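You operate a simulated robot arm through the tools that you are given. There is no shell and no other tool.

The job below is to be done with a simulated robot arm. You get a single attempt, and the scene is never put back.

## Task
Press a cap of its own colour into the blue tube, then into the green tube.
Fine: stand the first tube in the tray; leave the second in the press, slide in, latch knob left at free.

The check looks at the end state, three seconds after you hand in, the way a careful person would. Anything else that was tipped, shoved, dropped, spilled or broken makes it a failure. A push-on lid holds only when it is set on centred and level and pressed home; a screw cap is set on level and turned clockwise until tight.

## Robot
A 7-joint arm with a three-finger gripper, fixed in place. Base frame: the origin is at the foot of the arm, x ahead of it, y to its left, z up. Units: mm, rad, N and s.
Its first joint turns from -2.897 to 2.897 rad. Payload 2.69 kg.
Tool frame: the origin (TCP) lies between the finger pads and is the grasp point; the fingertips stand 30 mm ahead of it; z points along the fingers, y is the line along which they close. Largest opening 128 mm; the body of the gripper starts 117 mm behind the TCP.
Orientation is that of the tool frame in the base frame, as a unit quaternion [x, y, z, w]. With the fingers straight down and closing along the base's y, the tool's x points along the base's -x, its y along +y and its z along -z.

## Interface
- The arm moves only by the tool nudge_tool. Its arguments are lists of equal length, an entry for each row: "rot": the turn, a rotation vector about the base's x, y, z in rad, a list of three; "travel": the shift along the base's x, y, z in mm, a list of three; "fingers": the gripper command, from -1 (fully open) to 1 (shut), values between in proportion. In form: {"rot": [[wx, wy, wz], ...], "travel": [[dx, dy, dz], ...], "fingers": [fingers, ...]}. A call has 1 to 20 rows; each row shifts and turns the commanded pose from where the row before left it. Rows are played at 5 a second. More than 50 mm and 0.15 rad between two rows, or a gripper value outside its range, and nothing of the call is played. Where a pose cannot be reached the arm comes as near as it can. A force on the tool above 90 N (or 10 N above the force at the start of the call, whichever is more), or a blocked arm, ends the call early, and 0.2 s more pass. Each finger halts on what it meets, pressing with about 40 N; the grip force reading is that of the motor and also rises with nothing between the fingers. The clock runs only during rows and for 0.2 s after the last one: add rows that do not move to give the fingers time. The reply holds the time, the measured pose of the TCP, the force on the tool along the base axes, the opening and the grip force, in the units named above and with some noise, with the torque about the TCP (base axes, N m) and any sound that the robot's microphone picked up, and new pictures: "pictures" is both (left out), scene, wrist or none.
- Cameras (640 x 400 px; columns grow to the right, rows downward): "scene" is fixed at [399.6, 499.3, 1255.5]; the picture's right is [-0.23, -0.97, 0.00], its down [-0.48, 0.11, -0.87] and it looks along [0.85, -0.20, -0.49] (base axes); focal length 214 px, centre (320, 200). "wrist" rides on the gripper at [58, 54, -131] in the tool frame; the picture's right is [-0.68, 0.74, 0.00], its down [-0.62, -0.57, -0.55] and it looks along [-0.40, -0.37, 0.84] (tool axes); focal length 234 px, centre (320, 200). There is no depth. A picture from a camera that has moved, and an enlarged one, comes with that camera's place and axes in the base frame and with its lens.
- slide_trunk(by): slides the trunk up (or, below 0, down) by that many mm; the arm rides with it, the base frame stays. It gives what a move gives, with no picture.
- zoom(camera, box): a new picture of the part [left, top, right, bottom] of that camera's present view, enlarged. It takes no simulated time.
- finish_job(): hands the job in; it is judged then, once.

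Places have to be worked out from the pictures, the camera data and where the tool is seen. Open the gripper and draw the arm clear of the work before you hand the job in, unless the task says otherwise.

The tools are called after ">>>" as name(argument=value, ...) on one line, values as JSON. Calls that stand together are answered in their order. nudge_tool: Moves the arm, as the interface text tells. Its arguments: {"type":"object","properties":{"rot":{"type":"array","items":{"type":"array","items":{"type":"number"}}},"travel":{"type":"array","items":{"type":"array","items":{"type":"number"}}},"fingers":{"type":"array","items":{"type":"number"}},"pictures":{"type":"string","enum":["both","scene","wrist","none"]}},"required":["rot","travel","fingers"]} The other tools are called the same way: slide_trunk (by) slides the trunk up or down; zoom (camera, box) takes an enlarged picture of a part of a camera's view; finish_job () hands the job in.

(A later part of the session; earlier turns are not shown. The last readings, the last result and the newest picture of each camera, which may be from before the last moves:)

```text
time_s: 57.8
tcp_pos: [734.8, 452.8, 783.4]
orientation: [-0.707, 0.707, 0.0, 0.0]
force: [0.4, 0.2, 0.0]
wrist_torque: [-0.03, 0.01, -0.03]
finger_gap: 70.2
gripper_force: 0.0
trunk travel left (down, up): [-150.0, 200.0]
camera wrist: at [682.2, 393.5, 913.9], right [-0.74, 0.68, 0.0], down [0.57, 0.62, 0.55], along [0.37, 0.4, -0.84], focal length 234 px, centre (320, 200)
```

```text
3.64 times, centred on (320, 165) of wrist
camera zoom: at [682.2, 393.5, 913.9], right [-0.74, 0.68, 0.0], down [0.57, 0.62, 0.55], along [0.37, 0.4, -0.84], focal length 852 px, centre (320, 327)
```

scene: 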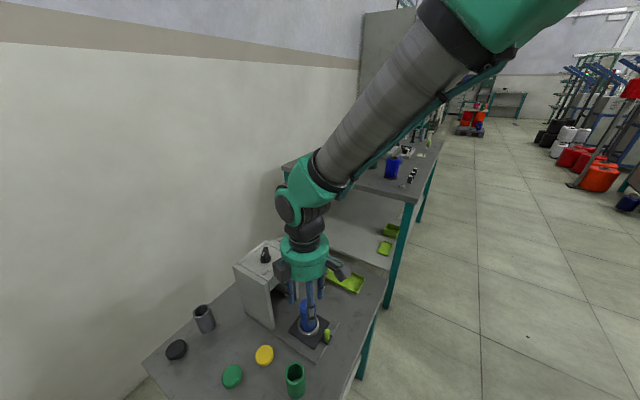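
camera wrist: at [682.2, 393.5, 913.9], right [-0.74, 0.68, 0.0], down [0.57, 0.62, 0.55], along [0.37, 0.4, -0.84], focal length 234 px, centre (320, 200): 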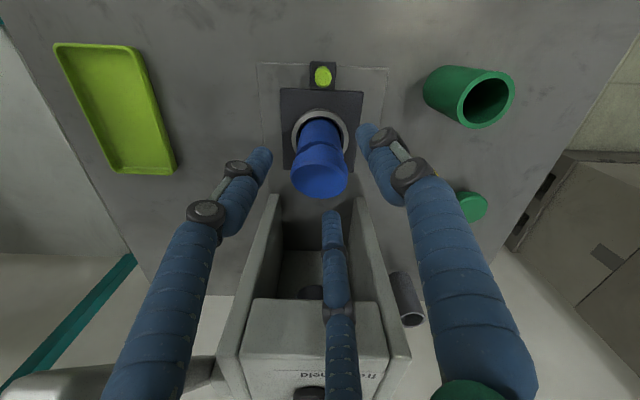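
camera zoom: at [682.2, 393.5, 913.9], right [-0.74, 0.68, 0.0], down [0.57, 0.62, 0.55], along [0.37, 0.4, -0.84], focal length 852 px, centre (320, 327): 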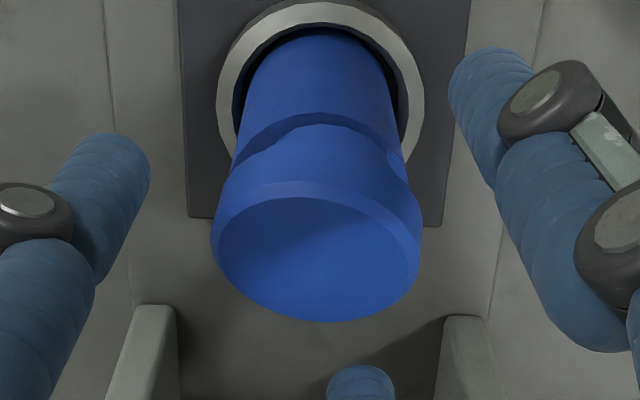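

The cap leans with its −p side up. I'll drop 3 mm, close on the flange, then lift gently and check the tube stays put.

>>> nudge_tool(rot=[[0, 0, 0], [0, 0, 0], [0, 0, 0], [0, 0, 0], [0, 0, 0], [0, 0, 0], [0, 0, 0]], travel=[[0, 0, -3], [0, 0, 0], [0, 0, 0], [0, 0, 0], [0, 0, 0], [0, 0, 4], [0, 0, 6]], fingers=[-0.1, 0.1, 0.3, 0.5, 0.7, 0.7, 0.7], pictures="none")

>>> zoom(camera="scene", box=[290, 290, 330, 340])

>>> zoom(camera="wrist", box=[280, 110, 360, 220])

```text
time_s: 59.4
tcp_pos: [736.9, 452.2, 791.0]
orientation: [0.707, -0.707, 0.0, 0.0]
force: [-0.1, -0.3, -0.6]
wrist_torque: [0.02, 0.03, 0.0]
finger_gap: 40.5
gripper_force: 40.1
trunk travel left (down, up): [-150.0, 200.0]
```

```text
8.00 times, centred on (310, 315) of scene
camera zoom: at [399.6, 499.3, 1255.5], right [-0.23, -0.97, 0.0], down [-0.48, 0.11, -0.87], along [0.85, -0.2, -0.49], focal length 1716 px, centre (400, -720)
```

zoom: 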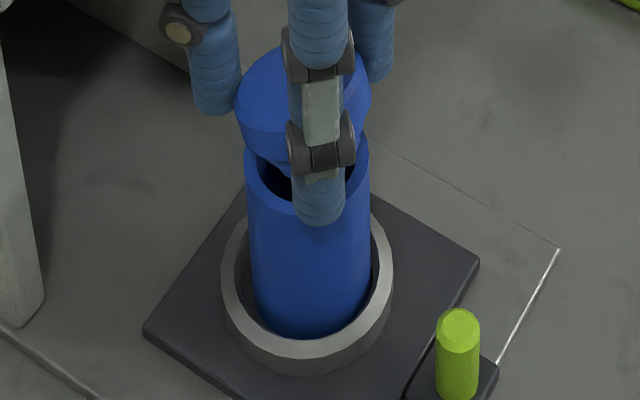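

```text
3.64 times, centred on (320, 165) of wrist
camera zoom: at [683.7, 392.6, 921.2], right [-0.74, 0.68, 0.0], down [0.57, 0.62, 0.55], along [0.37, 0.4, -0.84], focal length 852 px, centre (320, 327)
```

zoom: 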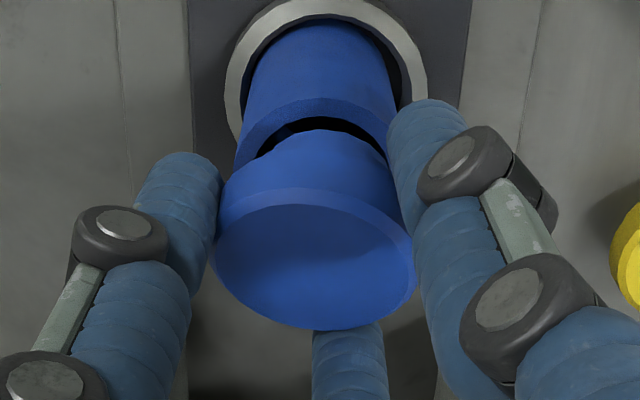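

The cap is held and the tube stayed in the cradle. I'll take the cap back to its original free spot near (591,592) and lower it toward the bench.

>>> nudge_tool(rot=[[0, 0, 0], [0, 0, 0], [0, 0, 0], [0, 0, 0], [0, 0, 0], [0, 0, 0], [0, 0, 0], [0, 0, 0], [0, 0, 0], [0, 0, 0], [0, 0, 0], [0, 0, 0], [0, 0, 0]], travel=[[0, 0, 30], [0, 0, 40], [-29, 28, 10], [-29, 28, 0], [-29, 28, 0], [-29, 28, 0], [-29, 28, 0], [0, 0, 0], [0, 0, -40], [0, 0, -40], [0, 0, -40], [0, 0, -25], [0, 0, 0]], fingers=[0.7, 0.7, 0.7, 0.7, 0.7, 0.7, 0.7, 0.7, 0.7, 0.7, 0.7, 0.7, 0.7])

>>> zoom(camera="wrist", box=[260, 110, 380, 230])

```text
time_s: 62.2
tcp_pos: [591.3, 590.4, 727.4]
orientation: [-0.707, 0.707, 0.0, 0.0]
force: [0.3, -0.1, -0.5]
wrist_torque: [-0.04, 0.06, 0.0]
finger_gap: 40.2
gripper_force: 40.2
trunk travel left (down, up): [-150.0, 200.0]
camera wrist: at [537.8, 530.9, 857.7], right [-0.74, 0.68, 0.0], down [0.57, 0.62, 0.55], along [0.37, 0.4, -0.84], focal length 234 px, centre (320, 200)
```

scene: 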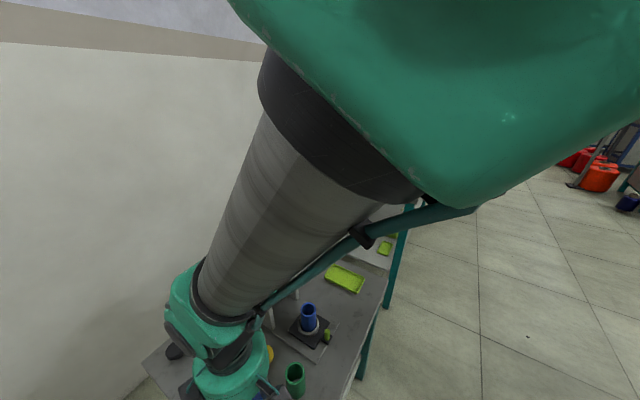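
wrist: 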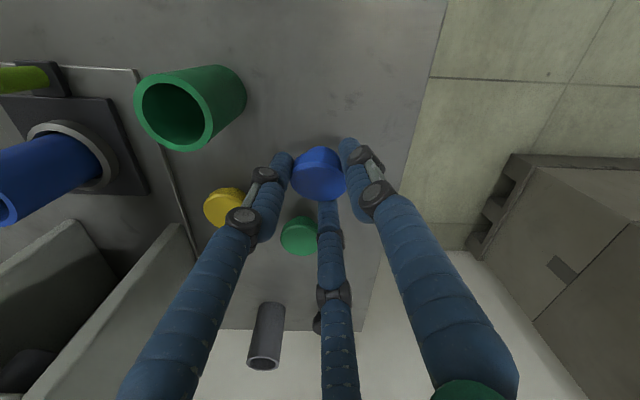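

```text
3.33 times, centred on (320, 170) of wrist
camera zoom: at [537.8, 530.9, 857.7], right [-0.74, 0.68, 0.0], down [0.57, 0.62, 0.55], along [0.37, 0.4, -0.84], focal length 781 px, centre (320, 300)
```

zoom: 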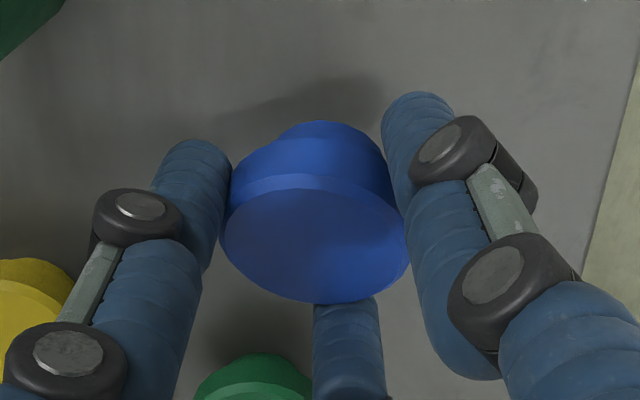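

The cap is tilted about 25° in the grip. I'll lower until the plug touches, then release so it settles flat.

>>> nudge_tool(rot=[[0, 0, 0], [0, 0, 0], [0, 0, 0], [0, 0, 0], [0, 0, 0], [0, 0, 0]], travel=[[0, 0, -5], [0, 0, -5], [0, 0, -3], [0, 0, -2], [0, 0, 0], [0, 0, 0]], fingers=[0.7, 0.7, 0.7, 0.7, 0.7, 0.7], pictures="none")

>>> nudge_tool(rot=[[0, 0, 0], [0, 0, 0], [0, 0, 0], [0, 0, 0]], travel=[[0, 0, -2], [0, 0, -2], [0, 0, 0], [0, 0, 0]], fingers=[0.7, 0.7, 0.7, 0.7], pictures="none")

```text
time_s: 63.6
tcp_pos: [590.9, 591.0, 711.7]
orientation: [-0.706, 0.708, 0.0, 0.001]
force: [-0.2, -0.2, 0.0]
wrist_torque: [0.0, 0.04, 0.02]
finger_gap: 40.4
gripper_force: 40.6
trunk travel left (down, up): [-150.0, 200.0]
```

```text
time_s: 64.6
tcp_pos: [592.0, 590.0, 708.0]
orientation: [-0.707, 0.707, 0.0, 0.0]
force: [-0.5, 0.1, 0.7]
wrist_torque: [-0.01, 0.0, 0.0]
finger_gap: 40.4
gripper_force: 39.2
trunk travel left (down, up): [-150.0, 200.0]
```

No contact yet, so I'll continue down in 2 mm steps.

>>> nudge_tool(rot=[[0, 0, 0], [0, 0, 0], [0, 0, 0]], travel=[[0, 0, -2], [0, 0, 0], [0, 0, 0]], fingers=[0.7, 0.7, 0.7], pictures="none")

>>> nudge_tool(rot=[[0, 0, 0], [0, 0, 0], [0, 0, 0]], travel=[[0, 0, -2], [0, 0, 0], [0, 0, 0]], fingers=[0.7, 0.7, 0.7], pictures="none")

>>> nudge_tool(rot=[[0, 0, 0], [0, 0, 0], [0, 0, 0]], travel=[[0, 0, -2], [0, 0, 0], [0, 0, 0]], fingers=[0.7, 0.7, 0.7], pictures="none")

```text
time_s: 65.4
tcp_pos: [591.8, 591.4, 705.8]
orientation: [0.707, -0.707, 0.0, -0.001]
force: [-0.8, 0.2, -0.5]
wrist_torque: [-0.01, 0.0, 0.04]
finger_gap: 40.5
gripper_force: 39.9
trunk travel left (down, up): [-150.0, 200.0]
```

```text
time_s: 66.2
tcp_pos: [591.0, 591.0, 704.1]
orientation: [-0.707, 0.707, -0.001, 0.0]
force: [0.0, -0.2, 0.4]
wrist_torque: [0.0, 0.02, 0.0]
finger_gap: 40.1
gripper_force: 39.8
trunk travel left (down, up): [-150.0, 200.0]
```

```text
time_s: 67.0
tcp_pos: [592.1, 591.2, 701.7]
orientation: [-0.707, 0.707, -0.001, -0.001]
force: [0.8, 0.3, 4.1]
wrist_torque: [0.02, -0.04, -0.01]
finger_gap: 40.0
gripper_force: 40.0
trunk travel left (down, up): [-150.0, 200.0]
```

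Contact at z≈702 (4 N). I'll release so the cap settles on its plug, then look.

>>> nudge_tool(rot=[[0, 0, 0], [0, 0, 0], [0, 0, 0], [0, 0, 0]], travel=[[0, 0, 0], [0, 0, 0], [0, 0, 0], [0, 0, 0]], fingers=[0.4, 0.1, -0.1, -0.1], pictures="wrist")

>>> zoom(camera="wrist", box=[260, 110, 380, 230])

```text
time_s: 68.0
tcp_pos: [591.3, 591.6, 701.3]
orientation: [0.707, -0.707, 0.0, 0.0]
force: [0.1, -0.2, -0.8]
wrist_torque: [-0.05, -0.04, 0.04]
finger_gap: 70.5
gripper_force: 0.2
trunk travel left (down, up): [-150.0, 200.0]
camera wrist: at [538.3, 532.2, 832.6], right [-0.74, 0.68, 0.0], down [0.57, 0.62, 0.55], along [0.37, 0.4, -0.84], focal length 234 px, centre (320, 200)
```

wrist: 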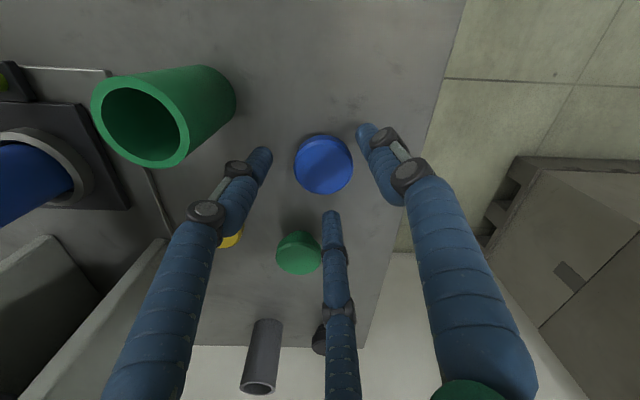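

```text
3.33 times, centred on (320, 170) of wrist
camera zoom: at [538.3, 532.2, 832.6], right [-0.74, 0.68, 0.0], down [0.57, 0.62, 0.55], along [0.37, 0.4, -0.84], focal length 781 px, centre (320, 300)
```

zoom: 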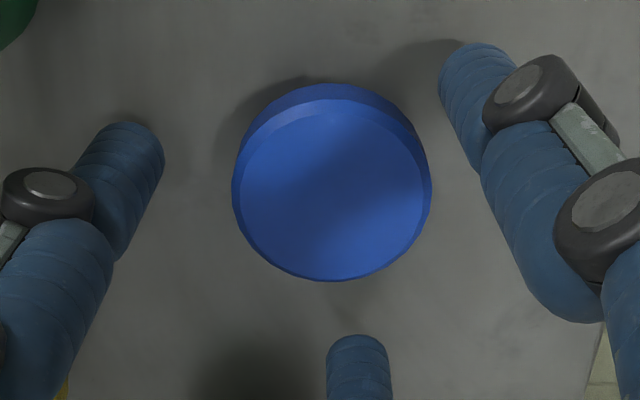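

The cap is now flat on the bench, about 7 mm toward −p of the tool. I'll recentre over it by (−7.4,−2.5) and check before gripping.

>>> nudge_tool(rot=[[0, 0, 0], [0, 0, 0], [0, 0, 0], [0, 0, 0]], travel=[[-7.4, -2.5, 0], [0, 0, 0], [0, 0, 0], [0, 0, 0]], fingers=[-0.1, -0.1, -0.1, -0.1], pictures="none")

>>> zoom(camera="wrist", box=[260, 110, 380, 230])

```text
time_s: 69.0
tcp_pos: [582.8, 589.1, 700.7]
orientation: [-0.707, 0.707, -0.001, 0.001]
force: [0.6, -0.8, -1.0]
wrist_torque: [-0.02, 0.01, 0.02]
finger_gap: 70.5
gripper_force: 0.1
trunk travel left (down, up): [-150.0, 200.0]
```

```text
3.33 times, centred on (320, 170) of wrist
camera zoom: at [530.0, 529.9, 832.6], right [-0.74, 0.68, 0.0], down [0.57, 0.62, 0.55], along [0.37, 0.4, -0.84], focal length 781 px, centre (320, 300)
```

zoom: 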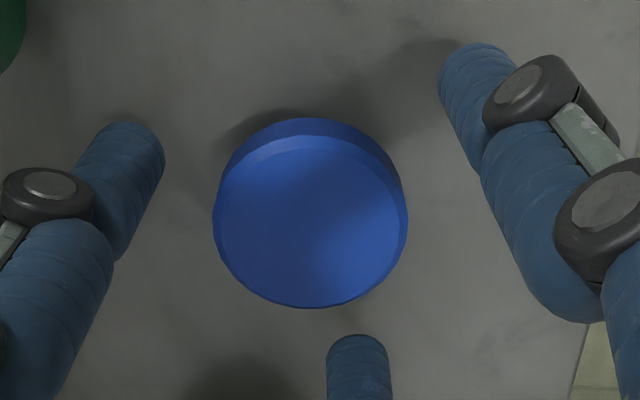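

It is well centred between the fingers. I'll close at this height (flange only) and lift.

>>> nudge_tool(rot=[[0, 0, 0], [0, 0, 0], [0, 0, 0], [0, 0, 0], [0, 0, 0], [0, 0, 0], [0, 0, 0], [0, 0, 0]], travel=[[0, 0, -1], [0, 0, 0], [0, 0, 0], [0, 0, 0], [0, 0, 0], [0, 0, 5], [0, 0, 20], [0, 0, 0]], fingers=[-0.1, 0.1, 0.3, 0.5, 0.7, 0.7, 0.7, 0.7], pictures="none")

>>> zoom(camera="wrist", box=[260, 110, 380, 230])

```text
time_s: 70.8
tcp_pos: [583.7, 589.0, 726.3]
orientation: [0.707, -0.707, 0.0, 0.001]
force: [-0.4, 0.0, -0.1]
wrist_torque: [0.05, 0.0, 0.0]
finger_gap: 39.3
gripper_force: 40.0
trunk travel left (down, up): [-150.0, 200.0]
```

```text
3.33 times, centred on (320, 170) of wrist
camera zoom: at [529.5, 530.8, 856.3], right [-0.74, 0.68, 0.0], down [0.57, 0.62, 0.55], along [0.37, 0.4, -0.84], focal length 781 px, centre (320, 300)
```

zoom: 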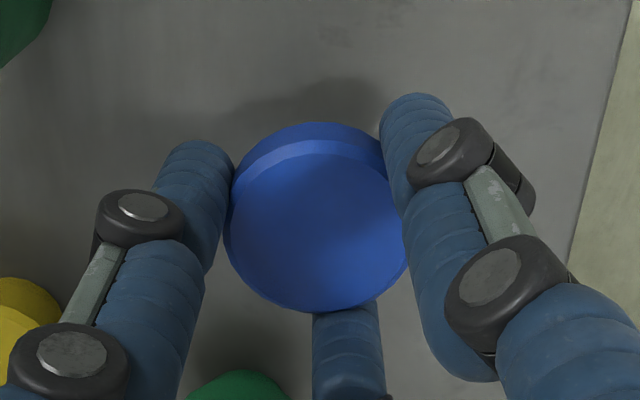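

The cap is now held level by its flange. I'll fly it back above the blue tube to hover at z≈802 and measure alignment again.

>>> nudge_tool(rot=[[0, 0, 0], [0, 0, 0], [0, 0, 0], [0, 0, 0], [0, 0, 0], [0, 0, 0], [0, 0, 0], [0, 0, 0], [0, 0, 0], [0, 0, 0], [0, 0, 0], [0, 0, 0], [0, 0, 0]], travel=[[0, 0, 35], [0, 0, 35], [0, 0, 34], [30.2, -27.3, 0], [30.2, -27.3, 0], [30.2, -27.3, 0], [30.2, -27.3, 0], [30.2, -27.3, 0], [0, 0, -15], [0, 0, -15], [0, 0, 0], [0, 0, 0], [0, 0, 0]], fingers=[0.7, 0.7, 0.7, 0.7, 0.7, 0.7, 0.7, 0.7, 0.7, 0.7, 0.7, 0.7, 0.7])

>>> zoom(camera="scene", box=[290, 290, 330, 340])

>>> zoom(camera="wrist", box=[280, 100, 360, 210])

```text
time_s: 73.6
tcp_pos: [737.5, 453.7, 799.0]
orientation: [0.707, -0.707, 0.0, 0.0]
force: [-0.2, 0.7, -0.5]
wrist_torque: [0.0, -0.02, 0.02]
finger_gap: 39.4
gripper_force: 40.2
trunk travel left (down, up): [-150.0, 200.0]
camera wrist: at [683.7, 393.6, 929.2], right [-0.74, 0.68, 0.0], down [0.57, 0.62, 0.55], along [0.37, 0.4, -0.84], focal length 234 px, centre (320, 200)
```

scene: 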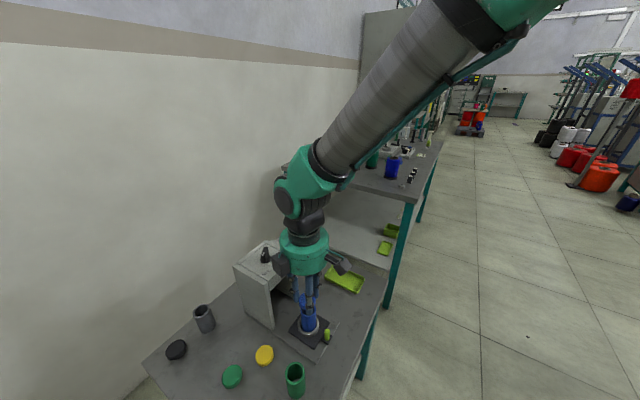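
wrist: 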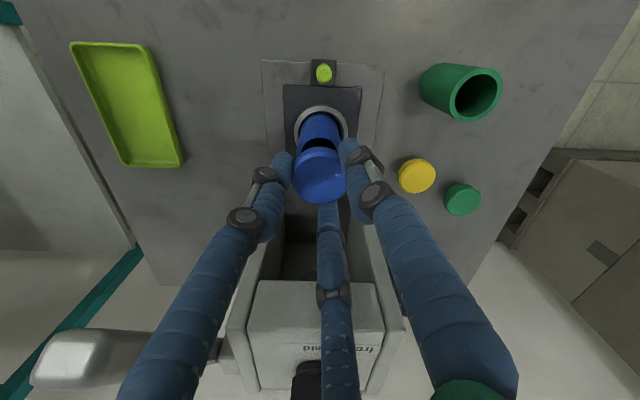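

```text
8.00 times, centred on (310, 315) of scene
camera zoom: at [399.6, 499.3, 1255.5], right [-0.23, -0.97, 0.0], down [-0.48, 0.11, -0.87], along [0.85, -0.2, -0.49], focal length 1716 px, centre (400, -720)
```

zoom: 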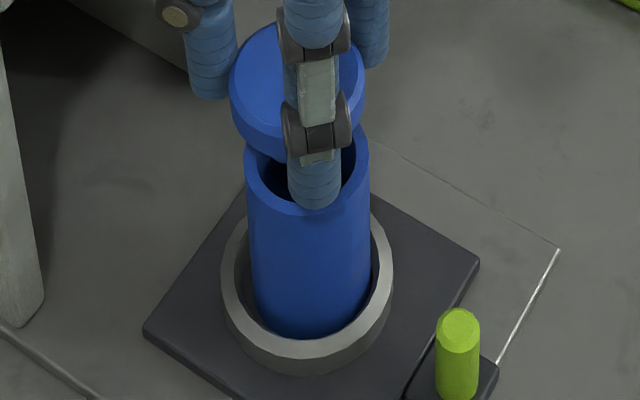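

```text
3.64 times, centred on (320, 155) of wrist
camera zoom: at [683.7, 393.6, 929.2], right [-0.74, 0.68, 0.0], down [0.57, 0.62, 0.55], along [0.37, 0.4, -0.84], focal length 852 px, centre (320, 364)
```

zoom: 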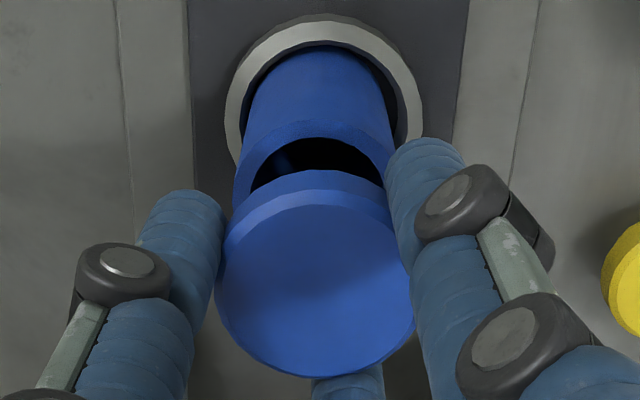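

The cap needs to move about −3.5 mm in p and +0.6 mm in q. I'll apply (−2.9,−2.1), lower 9 mm and re-check.

>>> nudge_tool(rot=[[0, 0, 0], [0, 0, 0], [0, 0, 0], [0, 0, 0], [0, 0, 0], [0, 0, 0]], travel=[[-2.9, -2.1, 0], [0, 0, -5], [0, 0, -4], [0, 0, 0], [0, 0, 0], [0, 0, 0]], fingers=[0.7, 0.7, 0.7, 0.7, 0.7, 0.7], pictures="none")

>>> zoom(camera="scene", box=[290, 290, 330, 340])

>>> zoom(camera="wrist", box=[280, 100, 360, 210])

```text
time_s: 75.0
tcp_pos: [730.5, 450.1, 789.9]
orientation: [-0.707, 0.708, 0.0, 0.001]
force: [0.2, 0.1, 0.0]
wrist_torque: [0.0, -0.01, 0.04]
finger_gap: 39.4
gripper_force: 39.7
trunk travel left (down, up): [-150.0, 200.0]
```

```text
8.00 times, centred on (310, 315) of scene
camera zoom: at [399.6, 499.3, 1255.5], right [-0.23, -0.97, 0.0], down [-0.48, 0.11, -0.87], along [0.85, -0.2, -0.49], focal length 1716 px, centre (400, -720)
```

zoom: 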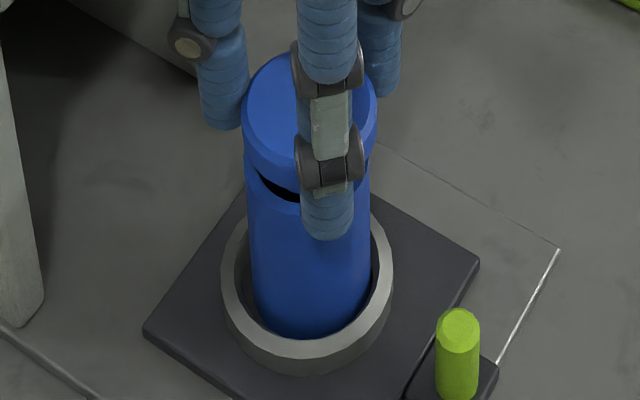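

```text
3.64 times, centred on (320, 155) of wrist
camera zoom: at [679.1, 390.9, 920.0], right [-0.74, 0.68, 0.0], down [0.57, 0.62, 0.55], along [0.37, 0.4, -0.84], focal length 852 px, centre (320, 364)
```

zoom: 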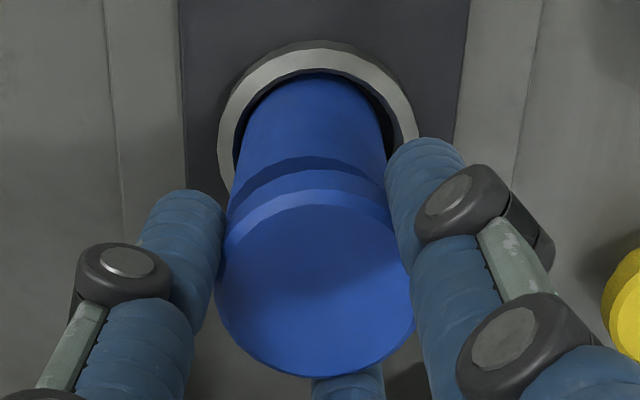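

The arm was still settling at that reading. It now needs about +1.6 mm in p and −0.2 mm in q, so I'll apply (1.2,0.9) and allow a longer settle.

>>> nudge_tool(rot=[[0, 0, 0], [0, 0, 0], [0, 0, 0], [0, 0, 0], [0, 0, 0], [0, 0, 0], [0, 0, 0], [0, 0, 0]], travel=[[1.2, 0.9, 0], [0, 0, 0], [0, 0, 0], [0, 0, 0], [0, 0, 0], [0, 0, 0], [0, 0, 0], [0, 0, 0]], fingers=[0.7, 0.7, 0.7, 0.7, 0.7, 0.7, 0.7, 0.7], pictures="none")

>>> zoom(camera="scene", box=[290, 290, 330, 340])

>>> zoom(camera="wrist", box=[280, 100, 360, 210])

```text
time_s: 76.8
tcp_pos: [733.8, 451.5, 789.0]
orientation: [0.707, -0.707, 0.0, 0.0]
force: [1.5, 0.1, -0.6]
wrist_torque: [0.01, 0.04, 0.02]
finger_gap: 39.4
gripper_force: 40.3
trunk travel left (down, up): [-150.0, 200.0]
```

```text
8.00 times, centred on (310, 315) of scene
camera zoom: at [399.6, 499.3, 1255.5], right [-0.23, -0.97, 0.0], down [-0.48, 0.11, -0.87], along [0.85, -0.2, -0.49], focal length 1716 px, centre (400, -720)
```

zoom: 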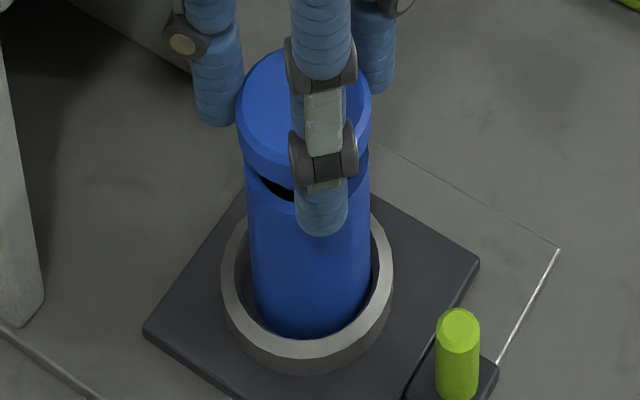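

```text
3.64 times, centred on (320, 155) of wrist
camera zoom: at [680.6, 392.4, 920.1], right [-0.74, 0.68, 0.0], down [0.57, 0.62, 0.55], along [0.37, 0.4, -0.84], focal length 852 px, centre (320, 364)
```

zoom: 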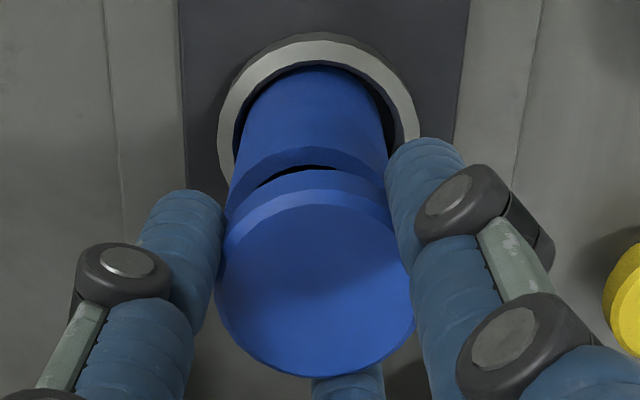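

Within about 0.5 mm now. I'll make a tiny correction (−0.3,−0.3) and lower in small steps with settling.

>>> nudge_tool(rot=[[0, 0, 0], [0, 0, 0], [0, 0, 0], [0, 0, 0], [0, 0, 0], [0, 0, 0], [0, 0, 0], [0, 0, 0]], travel=[[-0.3, -0.3, -1], [0, 0, -1], [0, 0, -1], [0, 0, -1], [0, 0, 0], [0, 0, 0], [0, 0, 0], [0, 0, 0]], fingers=[0.7, 0.7, 0.7, 0.7, 0.7, 0.7, 0.7, 0.7], pictures="none")

>>> zoom(camera="scene", box=[290, 290, 330, 340])

>>> nudge_tool(rot=[[0, 0, 0], [0, 0, 0], [0, 0, 0], [0, 0, 0], [0, 0, 0]], travel=[[0, 0, -1], [0, 0, -1], [0, 0, -1], [0, 0, 0], [0, 0, 0]], fingers=[0.7, 0.7, 0.7, 0.7, 0.7], pictures="none")

>>> zoom(camera="scene", box=[290, 290, 330, 340])

```text
time_s: 78.6
tcp_pos: [733.8, 451.3, 785.7]
orientation: [0.707, -0.707, 0.0, 0.0]
force: [-0.1, 0.1, -0.3]
wrist_torque: [-0.01, 0.03, -0.01]
finger_gap: 39.6
gripper_force: 40.0
trunk travel left (down, up): [-150.0, 200.0]
```

```text
8.00 times, centred on (310, 315) of scene
camera zoom: at [399.6, 499.3, 1255.5], right [-0.23, -0.97, 0.0], down [-0.48, 0.11, -0.87], along [0.85, -0.2, -0.49], focal length 1716 px, centre (400, -720)
```

zoom: 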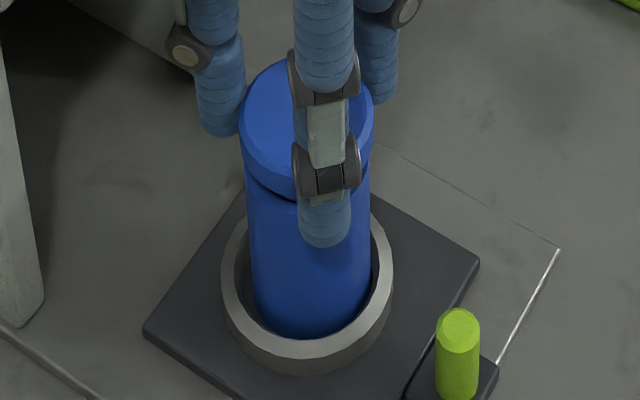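

```text
time_s: 79.8
tcp_pos: [731.6, 450.5, 781.4]
orientation: [0.707, -0.707, 0.001, 0.0]
force: [0.4, -0.2, -0.5]
wrist_torque: [-0.01, -0.02, -0.01]
finger_gap: 39.6
gripper_force: 39.7
trunk travel left (down, up): [-150.0, 200.0]
```

```text
8.00 times, centred on (310, 315) of scene
camera zoom: at [399.6, 499.3, 1255.5], right [-0.23, -0.97, 0.0], down [-0.48, 0.11, -0.87], along [0.85, -0.2, -0.49], focal length 1716 px, centre (400, -720)
```

zoom: 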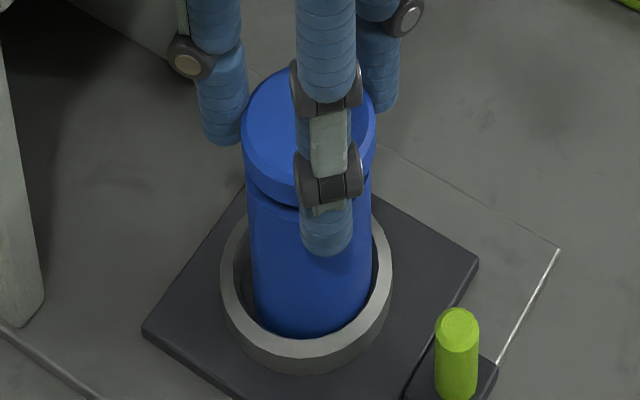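

No contact force yet at 781.4, and the edges are aligned in the scene view. I'll continue down.

>>> nudge_tool(rot=[[0, 0, 0], [0, 0, 0], [0, 0, 0], [0, 0, 0]], travel=[[0, 0, -1], [0, 0, -1], [0, 0, 0], [0, 0, 0]], fingers=[0.7, 0.7, 0.7, 0.7], pictures="none")

>>> nudge_tool(rot=[[0, 0, 0], [0, 0, 0], [0, 0, 0], [0, 0, 0]], travel=[[0, 0, -1], [0, 0, -1], [0, 0, 0], [0, 0, 0]], fingers=[0.7, 0.7, 0.7, 0.7], pictures="none")

>>> zoom(camera="scene", box=[290, 290, 330, 340])

>>> zoom(camera="wrist", box=[280, 100, 360, 210])

```text
time_s: 80.8
tcp_pos: [731.9, 450.5, 780.5]
orientation: [0.707, -0.707, 0.0, 0.0]
force: [-0.6, -0.7, -0.3]
wrist_torque: [-0.02, 0.0, 0.0]
finger_gap: 38.9
gripper_force: 39.9
trunk travel left (down, up): [-150.0, 200.0]
```

```text
time_s: 81.8
tcp_pos: [733.2, 452.6, 779.4]
orientation: [0.707, -0.707, 0.001, 0.0]
force: [0.6, -0.1, -0.4]
wrist_torque: [0.01, 0.01, -0.01]
finger_gap: 39.3
gripper_force: 40.1
trunk travel left (down, up): [-150.0, 200.0]
```

```text
8.00 times, centred on (310, 315) of scene
camera zoom: at [399.6, 499.3, 1255.5], right [-0.23, -0.97, 0.0], down [-0.48, 0.11, -0.87], along [0.85, -0.2, -0.49], focal length 1716 px, centre (400, -720)
```

zoom: 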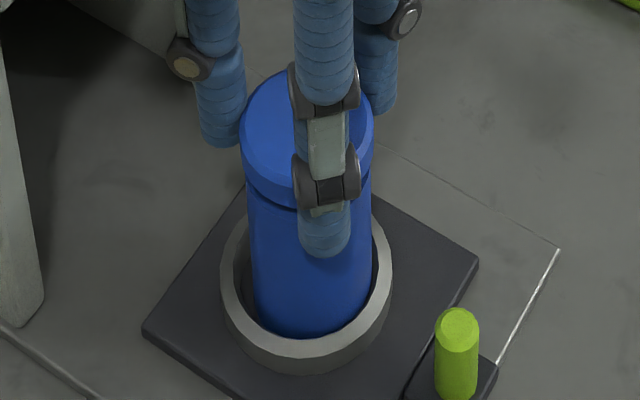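

```text
3.64 times, centred on (320, 155) of wrist
camera zoom: at [680.2, 391.8, 909.8], right [-0.74, 0.68, 0.0], down [0.57, 0.62, 0.55], along [0.37, 0.4, -0.84], focal length 852 px, centre (320, 364)
```

zoom: 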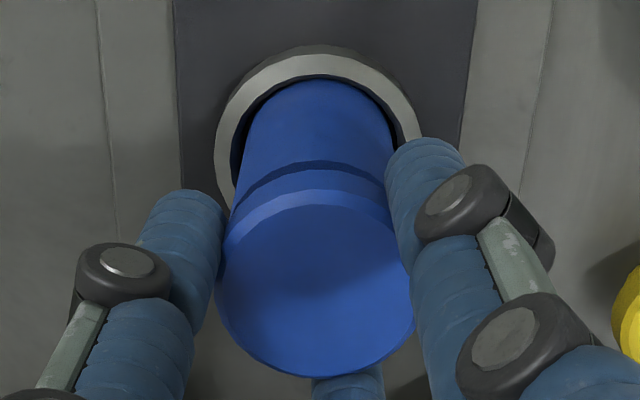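

Still zero force at 779, so the plug seems to be entering the tube. I'll continue in 1 mm steps.

>>> nudge_tool(rot=[[0, 0, 0], [0, 0, 0], [0, 0, 0], [0, 0, 0]], travel=[[0, 0, -1], [0, 0, -1], [0, 0, 0], [0, 0, 0]], fingers=[0.7, 0.7, 0.7, 0.7], pictures="none")

>>> nudge_tool(rot=[[0, 0, 0], [0, 0, 0], [0, 0, 0], [0, 0, 0]], travel=[[0, 0, -1], [0, 0, -1], [0, 0, 0], [0, 0, 0]], fingers=[0.7, 0.7, 0.7, 0.7], pictures="none")

>>> zoom(camera="scene", box=[290, 290, 330, 340])

>>> zoom(camera="wrist", box=[280, 100, 360, 210])

```text
time_s: 82.8
tcp_pos: [734.1, 452.4, 779.2]
orientation: [-0.707, 0.707, 0.0, 0.002]
force: [0.4, -0.8, 16.0]
wrist_torque: [-0.06, -0.03, -0.01]
finger_gap: 39.6
gripper_force: 40.2
trunk travel left (down, up): [-150.0, 200.0]
```

```text
time_s: 83.8
tcp_pos: [733.0, 451.2, 777.2]
orientation: [-0.707, 0.707, -0.001, 0.002]
force: [-1.3, 1.8, 32.5]
wrist_torque: [0.03, 0.02, 0.04]
finger_gap: 39.2
gripper_force: 39.8
trunk travel left (down, up): [-150.0, 200.0]
```

```text
8.00 times, centred on (310, 315) of scene
camera zoom: at [399.6, 499.3, 1255.5], right [-0.23, -0.97, 0.0], down [-0.48, 0.11, -0.87], along [0.85, -0.2, -0.49], focal length 1716 px, centre (400, -720)
```

zoom: 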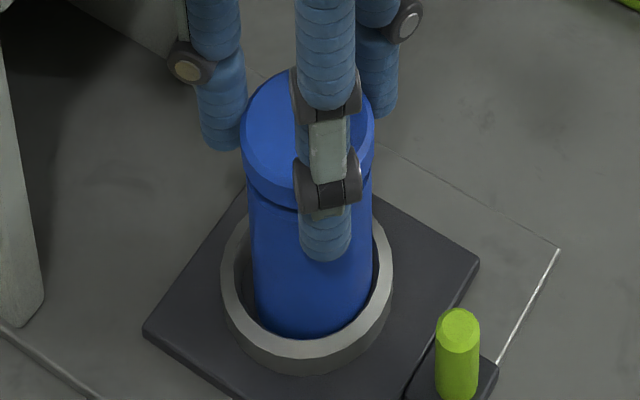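

```text
3.64 times, centred on (320, 155) of wrist
camera zoom: at [679.7, 391.4, 908.1], right [-0.74, 0.68, 0.0], down [0.56, 0.61, 0.55], along [0.37, 0.41, -0.83], focal length 852 px, centre (320, 364)
```

zoom: 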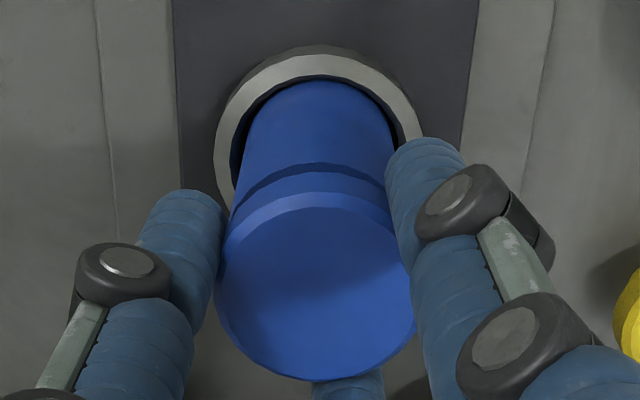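

The load is 32 N with essentially zero torque, so the plug is entering symmetrically. I'll unload to a few newtons, release and inspect.

>>> nudge_tool(rot=[[0, 0, 0], [0, 0, 0], [0, 0, 0], [0, 0, 0]], travel=[[0, 0, 1], [0, 0, 1.2], [0, 0, 0], [0, 0, 0]], fingers=[0.7, 0.7, 0.7, 0.7], pictures="none")

>>> nudge_tool(rot=[[0, 0, 0], [0, 0, 0], [0, 0, 0], [0, 0, 0], [0, 0, 0]], travel=[[0, 0, 0], [0, 0, 0], [0, 0, 0], [0, 0, 0], [0, 0, 0]], fingers=[0.4, 0.25, 0.1, -0.1, -0.1], pictures="none")

>>> zoom(camera="scene", box=[290, 290, 330, 340])

>>> zoom(camera="wrist", box=[280, 100, 360, 210])

```text
time_s: 84.8
tcp_pos: [732.8, 450.1, 777.6]
orientation: [0.707, -0.707, -0.001, 0.0]
force: [5.7, 0.2, 12.4]
wrist_torque: [0.04, -0.32, 0.03]
finger_gap: 39.3
gripper_force: 40.2
trunk travel left (down, up): [-150.0, 200.0]
```

```text
time_s: 86.0
tcp_pos: [732.7, 452.2, 777.9]
orientation: [-0.707, 0.707, 0.0, 0.0]
force: [0.3, -0.8, 0.5]
wrist_torque: [-0.01, 0.01, 0.01]
finger_gap: 70.5
gripper_force: 0.0
trunk travel left (down, up): [-150.0, 200.0]
```

```text
8.00 times, centred on (310, 315) of scene
camera zoom: at [399.6, 499.3, 1255.5], right [-0.23, -0.97, 0.0], down [-0.48, 0.11, -0.87], along [0.85, -0.2, -0.49], focal length 1716 px, centre (400, -720)
```

zoom: 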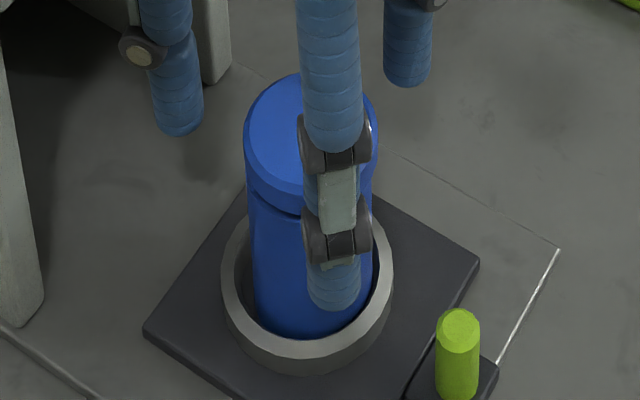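

```text
3.64 times, centred on (320, 155) of wrist
camera zoom: at [679.8, 392.0, 908.5], right [-0.74, 0.68, 0.0], down [0.57, 0.62, 0.55], along [0.37, 0.4, -0.84], focal length 852 px, centre (320, 364)
```

zoom: 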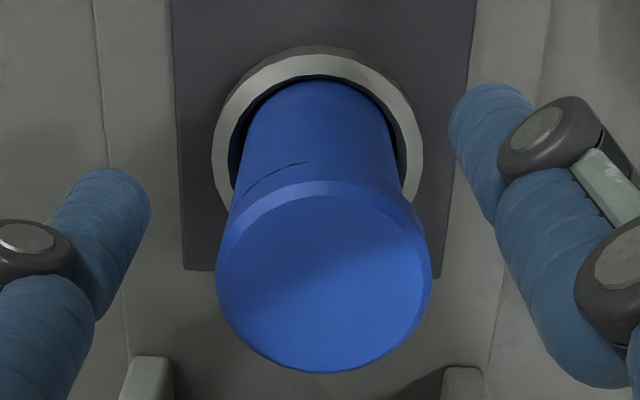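

I'll back off upward and inspect the cap.

>>> nudge_tool(rot=[[0, 0, 0], [0, 0, 0], [0, 0, 0], [0, 0, 0], [0, 0, 0], [0, 0, 0], [0, 0, 0], [0, 0, 0]], travel=[[0, 0, 10], [0, 0, 30], [0, 0, 40], [0, 0, 40], [25, 30, 0], [25, 30, 0], [0, 0, 0], [0, 0, 0]], fingers=[-0.1, -0.1, -0.1, -0.1, -0.1, -0.1, -0.1, -0.1], pictures="none")

>>> zoom(camera="scene", box=[295, 292, 325, 322])

>>> zoom(camera="wrist", box=[275, 0, 365, 90])

```text
time_s: 87.8
tcp_pos: [783.9, 508.1, 897.4]
orientation: [-0.707, 0.708, 0.0, 0.0]
force: [-4.0, 0.2, 0.1]
wrist_torque: [0.07, 0.06, 0.13]
finger_gap: 72.4
gripper_force: 0.0
trunk travel left (down, up): [-150.0, 200.0]
```

```text
13.33 times, centred on (310, 307) of scene
camera zoom: at [399.6, 499.3, 1255.5], right [-0.23, -0.97, 0.0], down [-0.48, 0.11, -0.87], along [0.85, -0.2, -0.49], focal length 2860 px, centre (453, -1227)
```

zoom: 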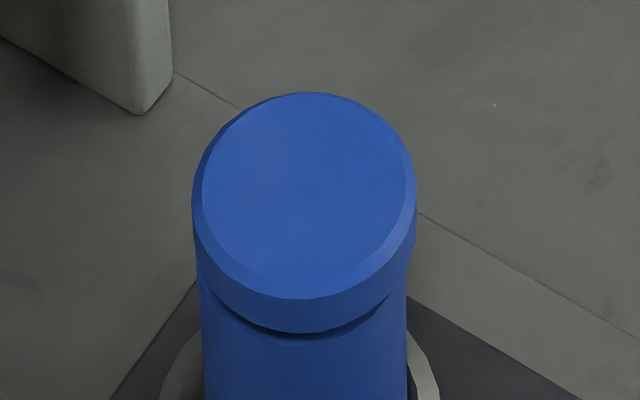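

```text
4.44 times, centred on (320, 45) of wrist
camera zoom: at [730.9, 449.8, 1027.9], right [-0.74, 0.68, 0.0], down [0.57, 0.62, 0.55], along [0.37, 0.4, -0.84], focal length 1041 px, centre (320, 889)
```

zoom: 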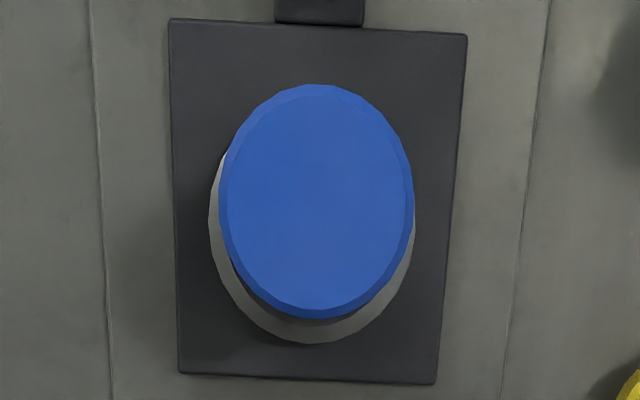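

The cap is concentric in the tube but leans slightly toward −p. I'll set the three fingertips to a ~18 mm gap so they form a flat three-point pusher, and press down centred on the cap to level it.

>>> nudge_tool(rot=[[0, 0, 0], [0, 0, 0], [0, 0, 0], [0, 0, 0], [0, 0, 0], [0, 0, 0], [0, 0, 0], [0, 0, 0], [0, 0, 0]], travel=[[-25, -30, 0], [-25, -30, 0], [0, 0, 0], [0, 0, -40], [0, 0, -35], [0, 0, -20], [0, 0, 0], [0, 0, 0], [0, 0, 0]], fingers=[0.72, 0.72, 0.72, 0.72, 0.72, 0.72, 0.72, 0.72, 0.72], pictures="none")

>>> zoom(camera="scene", box=[285, 275, 335, 330])

>>> zoom(camera="wrist", box=[270, 90, 370, 220])

```text
time_s: 89.8
tcp_pos: [734.3, 449.5, 800.2]
orientation: [0.708, -0.707, 0.0, 0.0]
force: [0.5, -0.9, -0.4]
wrist_torque: [-0.03, 0.0, 0.01]
finger_gap: 17.8
gripper_force: 0.2
trunk travel left (down, up): [-150.0, 200.0]
```

```text
7.27 times, centred on (310, 302) of scene
camera zoom: at [399.6, 499.3, 1255.5], right [-0.23, -0.97, 0.0], down [-0.48, 0.11, -0.87], along [0.85, -0.2, -0.49], focal length 1560 px, centre (393, -546)
```

zoom: 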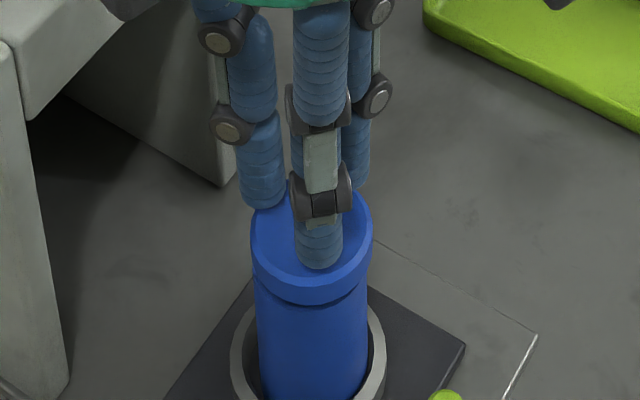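

```text
3.08 times, centred on (320, 155) of wrist
camera zoom: at [680.5, 390.9, 931.4], right [-0.74, 0.68, 0.0], down [0.57, 0.62, 0.55], along [0.37, 0.4, -0.84], focal length 720 px, centre (320, 338)
```

zoom: 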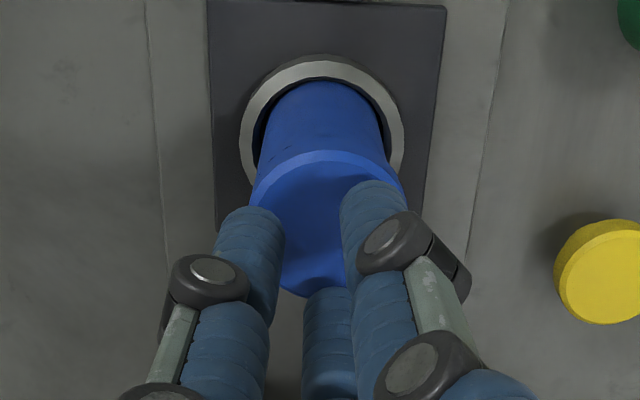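

The pusher is centred over the cap. I'll lower until contact and press gently.

>>> nudge_tool(rot=[[0, 0, 0], [0, 0, 0], [0, 0, 0], [0, 0, 0], [0, 0, 0], [0, 0, 0]], travel=[[0, 0, -3], [0, 0, -2], [0, 0, -2], [0, 0, -2], [0, 0, 0], [0, 0, 0]], fingers=[0.72, 0.72, 0.72, 0.72, 0.72, 0.72], pictures="none")

>>> nudge_tool(rot=[[0, 0, 0], [0, 0, 0], [0, 0, 0]], travel=[[0, 0, -1.5], [0, 0, 0], [0, 0, 0]], fingers=[0.72, 0.72, 0.72], pictures="none")

>>> nudge_tool(rot=[[0, 0, 0], [0, 0, 0], [0, 0, 0]], travel=[[0, 0, -1.5], [0, 0, 0], [0, 0, 0]], fingers=[0.72, 0.72, 0.72], pictures="none")

```text
time_s: 91.2
tcp_pos: [733.4, 449.6, 793.7]
orientation: [0.708, -0.707, 0.0, -0.001]
force: [1.7, -0.2, 4.0]
wrist_torque: [-0.02, 0.01, -0.03]
finger_gap: 17.8
gripper_force: 0.1
trunk travel left (down, up): [-150.0, 200.0]
```

```text
time_s: 92.0
tcp_pos: [733.6, 451.2, 792.7]
orientation: [0.707, -0.707, 0.0, -0.002]
force: [0.7, -1.2, 13.8]
wrist_torque: [-0.11, 0.04, 0.02]
finger_gap: 18.0
gripper_force: 0.1
trunk travel left (down, up): [-150.0, 200.0]
```

```text
time_s: 92.8
tcp_pos: [733.4, 450.2, 793.1]
orientation: [0.707, -0.707, 0.001, -0.001]
force: [0.2, -0.5, 29.4]
wrist_torque: [-0.09, 0.12, -0.01]
finger_gap: 17.9
gripper_force: 0.1
trunk travel left (down, up): [-150.0, 200.0]
```

The load is balanced under the three tips at 29 N. I'll continue pressing in small steps up to about 80 N and watch for movement.

>>> nudge_tool(rot=[[0, 0, 0], [0, 0, 0], [0, 0, 0], [0, 0, 0]], travel=[[0, 0, -1.5], [0, 0, -1.5], [0, 0, 0], [0, 0, 0]], fingers=[0.72, 0.72, 0.72, 0.72], pictures="none")

>>> zoom(camera="scene", box=[295, 292, 325, 322])

```text
time_s: 93.8
tcp_pos: [733.5, 452.0, 792.8]
orientation: [0.707, -0.707, 0.001, -0.002]
force: [2.3, -3.3, 63.0]
wrist_torque: [-0.24, 0.2, 0.02]
finger_gap: 17.9
gripper_force: 0.1
trunk travel left (down, up): [-150.0, 200.0]
```

```text
13.33 times, centred on (310, 307) of scene
camera zoom: at [399.6, 499.3, 1255.5], right [-0.23, -0.97, 0.0], down [-0.48, 0.11, -0.87], along [0.85, -0.2, -0.49], focal length 2860 px, centre (453, -1227)
```

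zoom: 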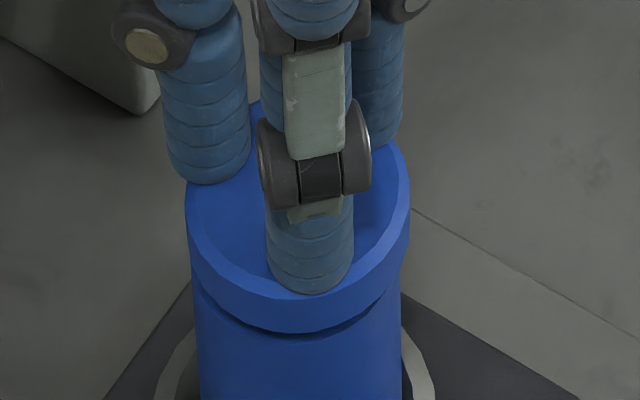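

63 N with no further travel: the plug's lead-in is about 4 mm inside the tube and the ribs resist, so the press is needed. I'll lift off and check that it's level.

>>> nudge_tool(rot=[[0, 0, 0], [0, 0, 0], [0, 0, 0], [0, 0, 0], [0, 0, 0], [0, 0, 0], [0, 0, 0], [0, 0, 0], [0, 0, 0]], travel=[[0, 0, 3], [0, 0, 3], [0, 0, 5], [0, 0, 30], [0, 0, 40], [0, 0, 20], [25, 30, 0], [25, 30, 0], [0, 0, 0]], fingers=[0.72, 0.72, 0.72, 0.72, 0.72, 0.72, 0.72, 0.72, 0.72], pictures="both")

>>> zoom(camera="scene", box=[295, 292, 325, 322])

>>> zoom(camera="wrist", box=[275, 0, 365, 90])

```text
time_s: 95.8
tcp_pos: [784.1, 511.2, 887.7]
orientation: [-0.707, 0.708, 0.0, 0.0]
force: [-0.3, 0.8, 0.0]
wrist_torque: [-0.06, 0.01, 0.02]
finger_gap: 17.7
gripper_force: 0.1
trunk travel left (down, up): [-150.0, 200.0]
camera wrist: at [729.7, 453.2, 1018.5], right [-0.74, 0.68, 0.0], down [0.57, 0.62, 0.55], along [0.37, 0.4, -0.84], focal length 234 px, centre (320, 200)
```

scene: 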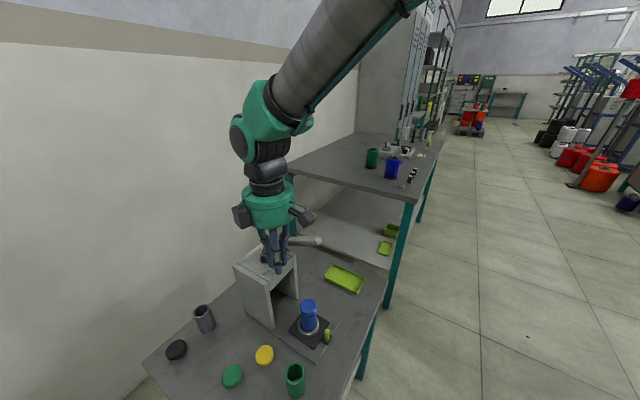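
wrist: 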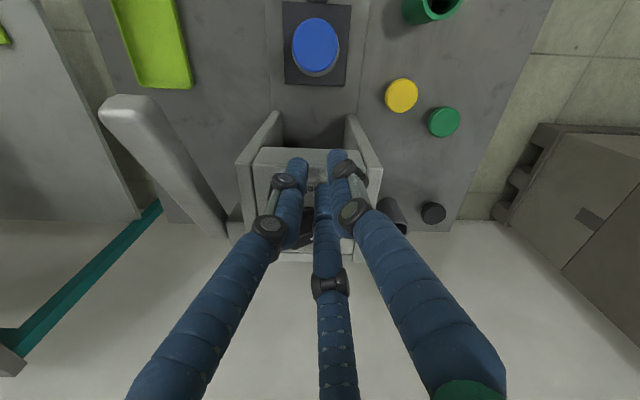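

```text
13.33 times, centred on (310, 307) of scene
camera zoom: at [399.6, 499.3, 1255.5], right [-0.23, -0.97, 0.0], down [-0.48, 0.11, -0.87], along [0.85, -0.2, -0.49], focal length 2860 px, centre (453, -1227)
```

zoom: 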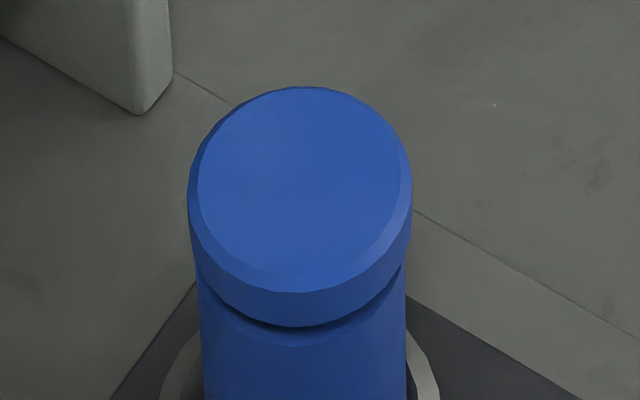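

```text
4.44 times, centred on (320, 45) of wrist
camera zoom: at [729.7, 453.2, 1018.5], right [-0.74, 0.68, 0.0], down [0.57, 0.62, 0.55], along [0.37, 0.4, -0.84], focal length 1041 px, centre (320, 889)
```

zoom: 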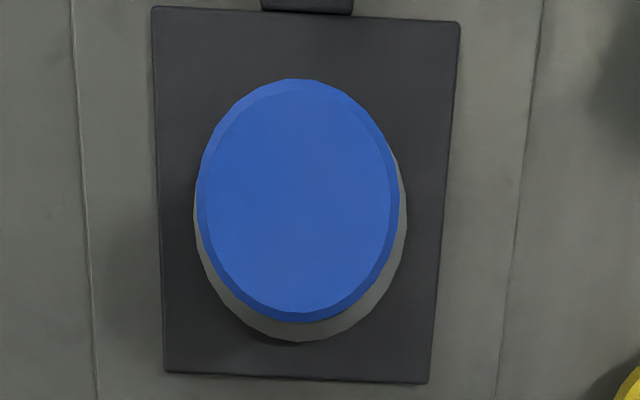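

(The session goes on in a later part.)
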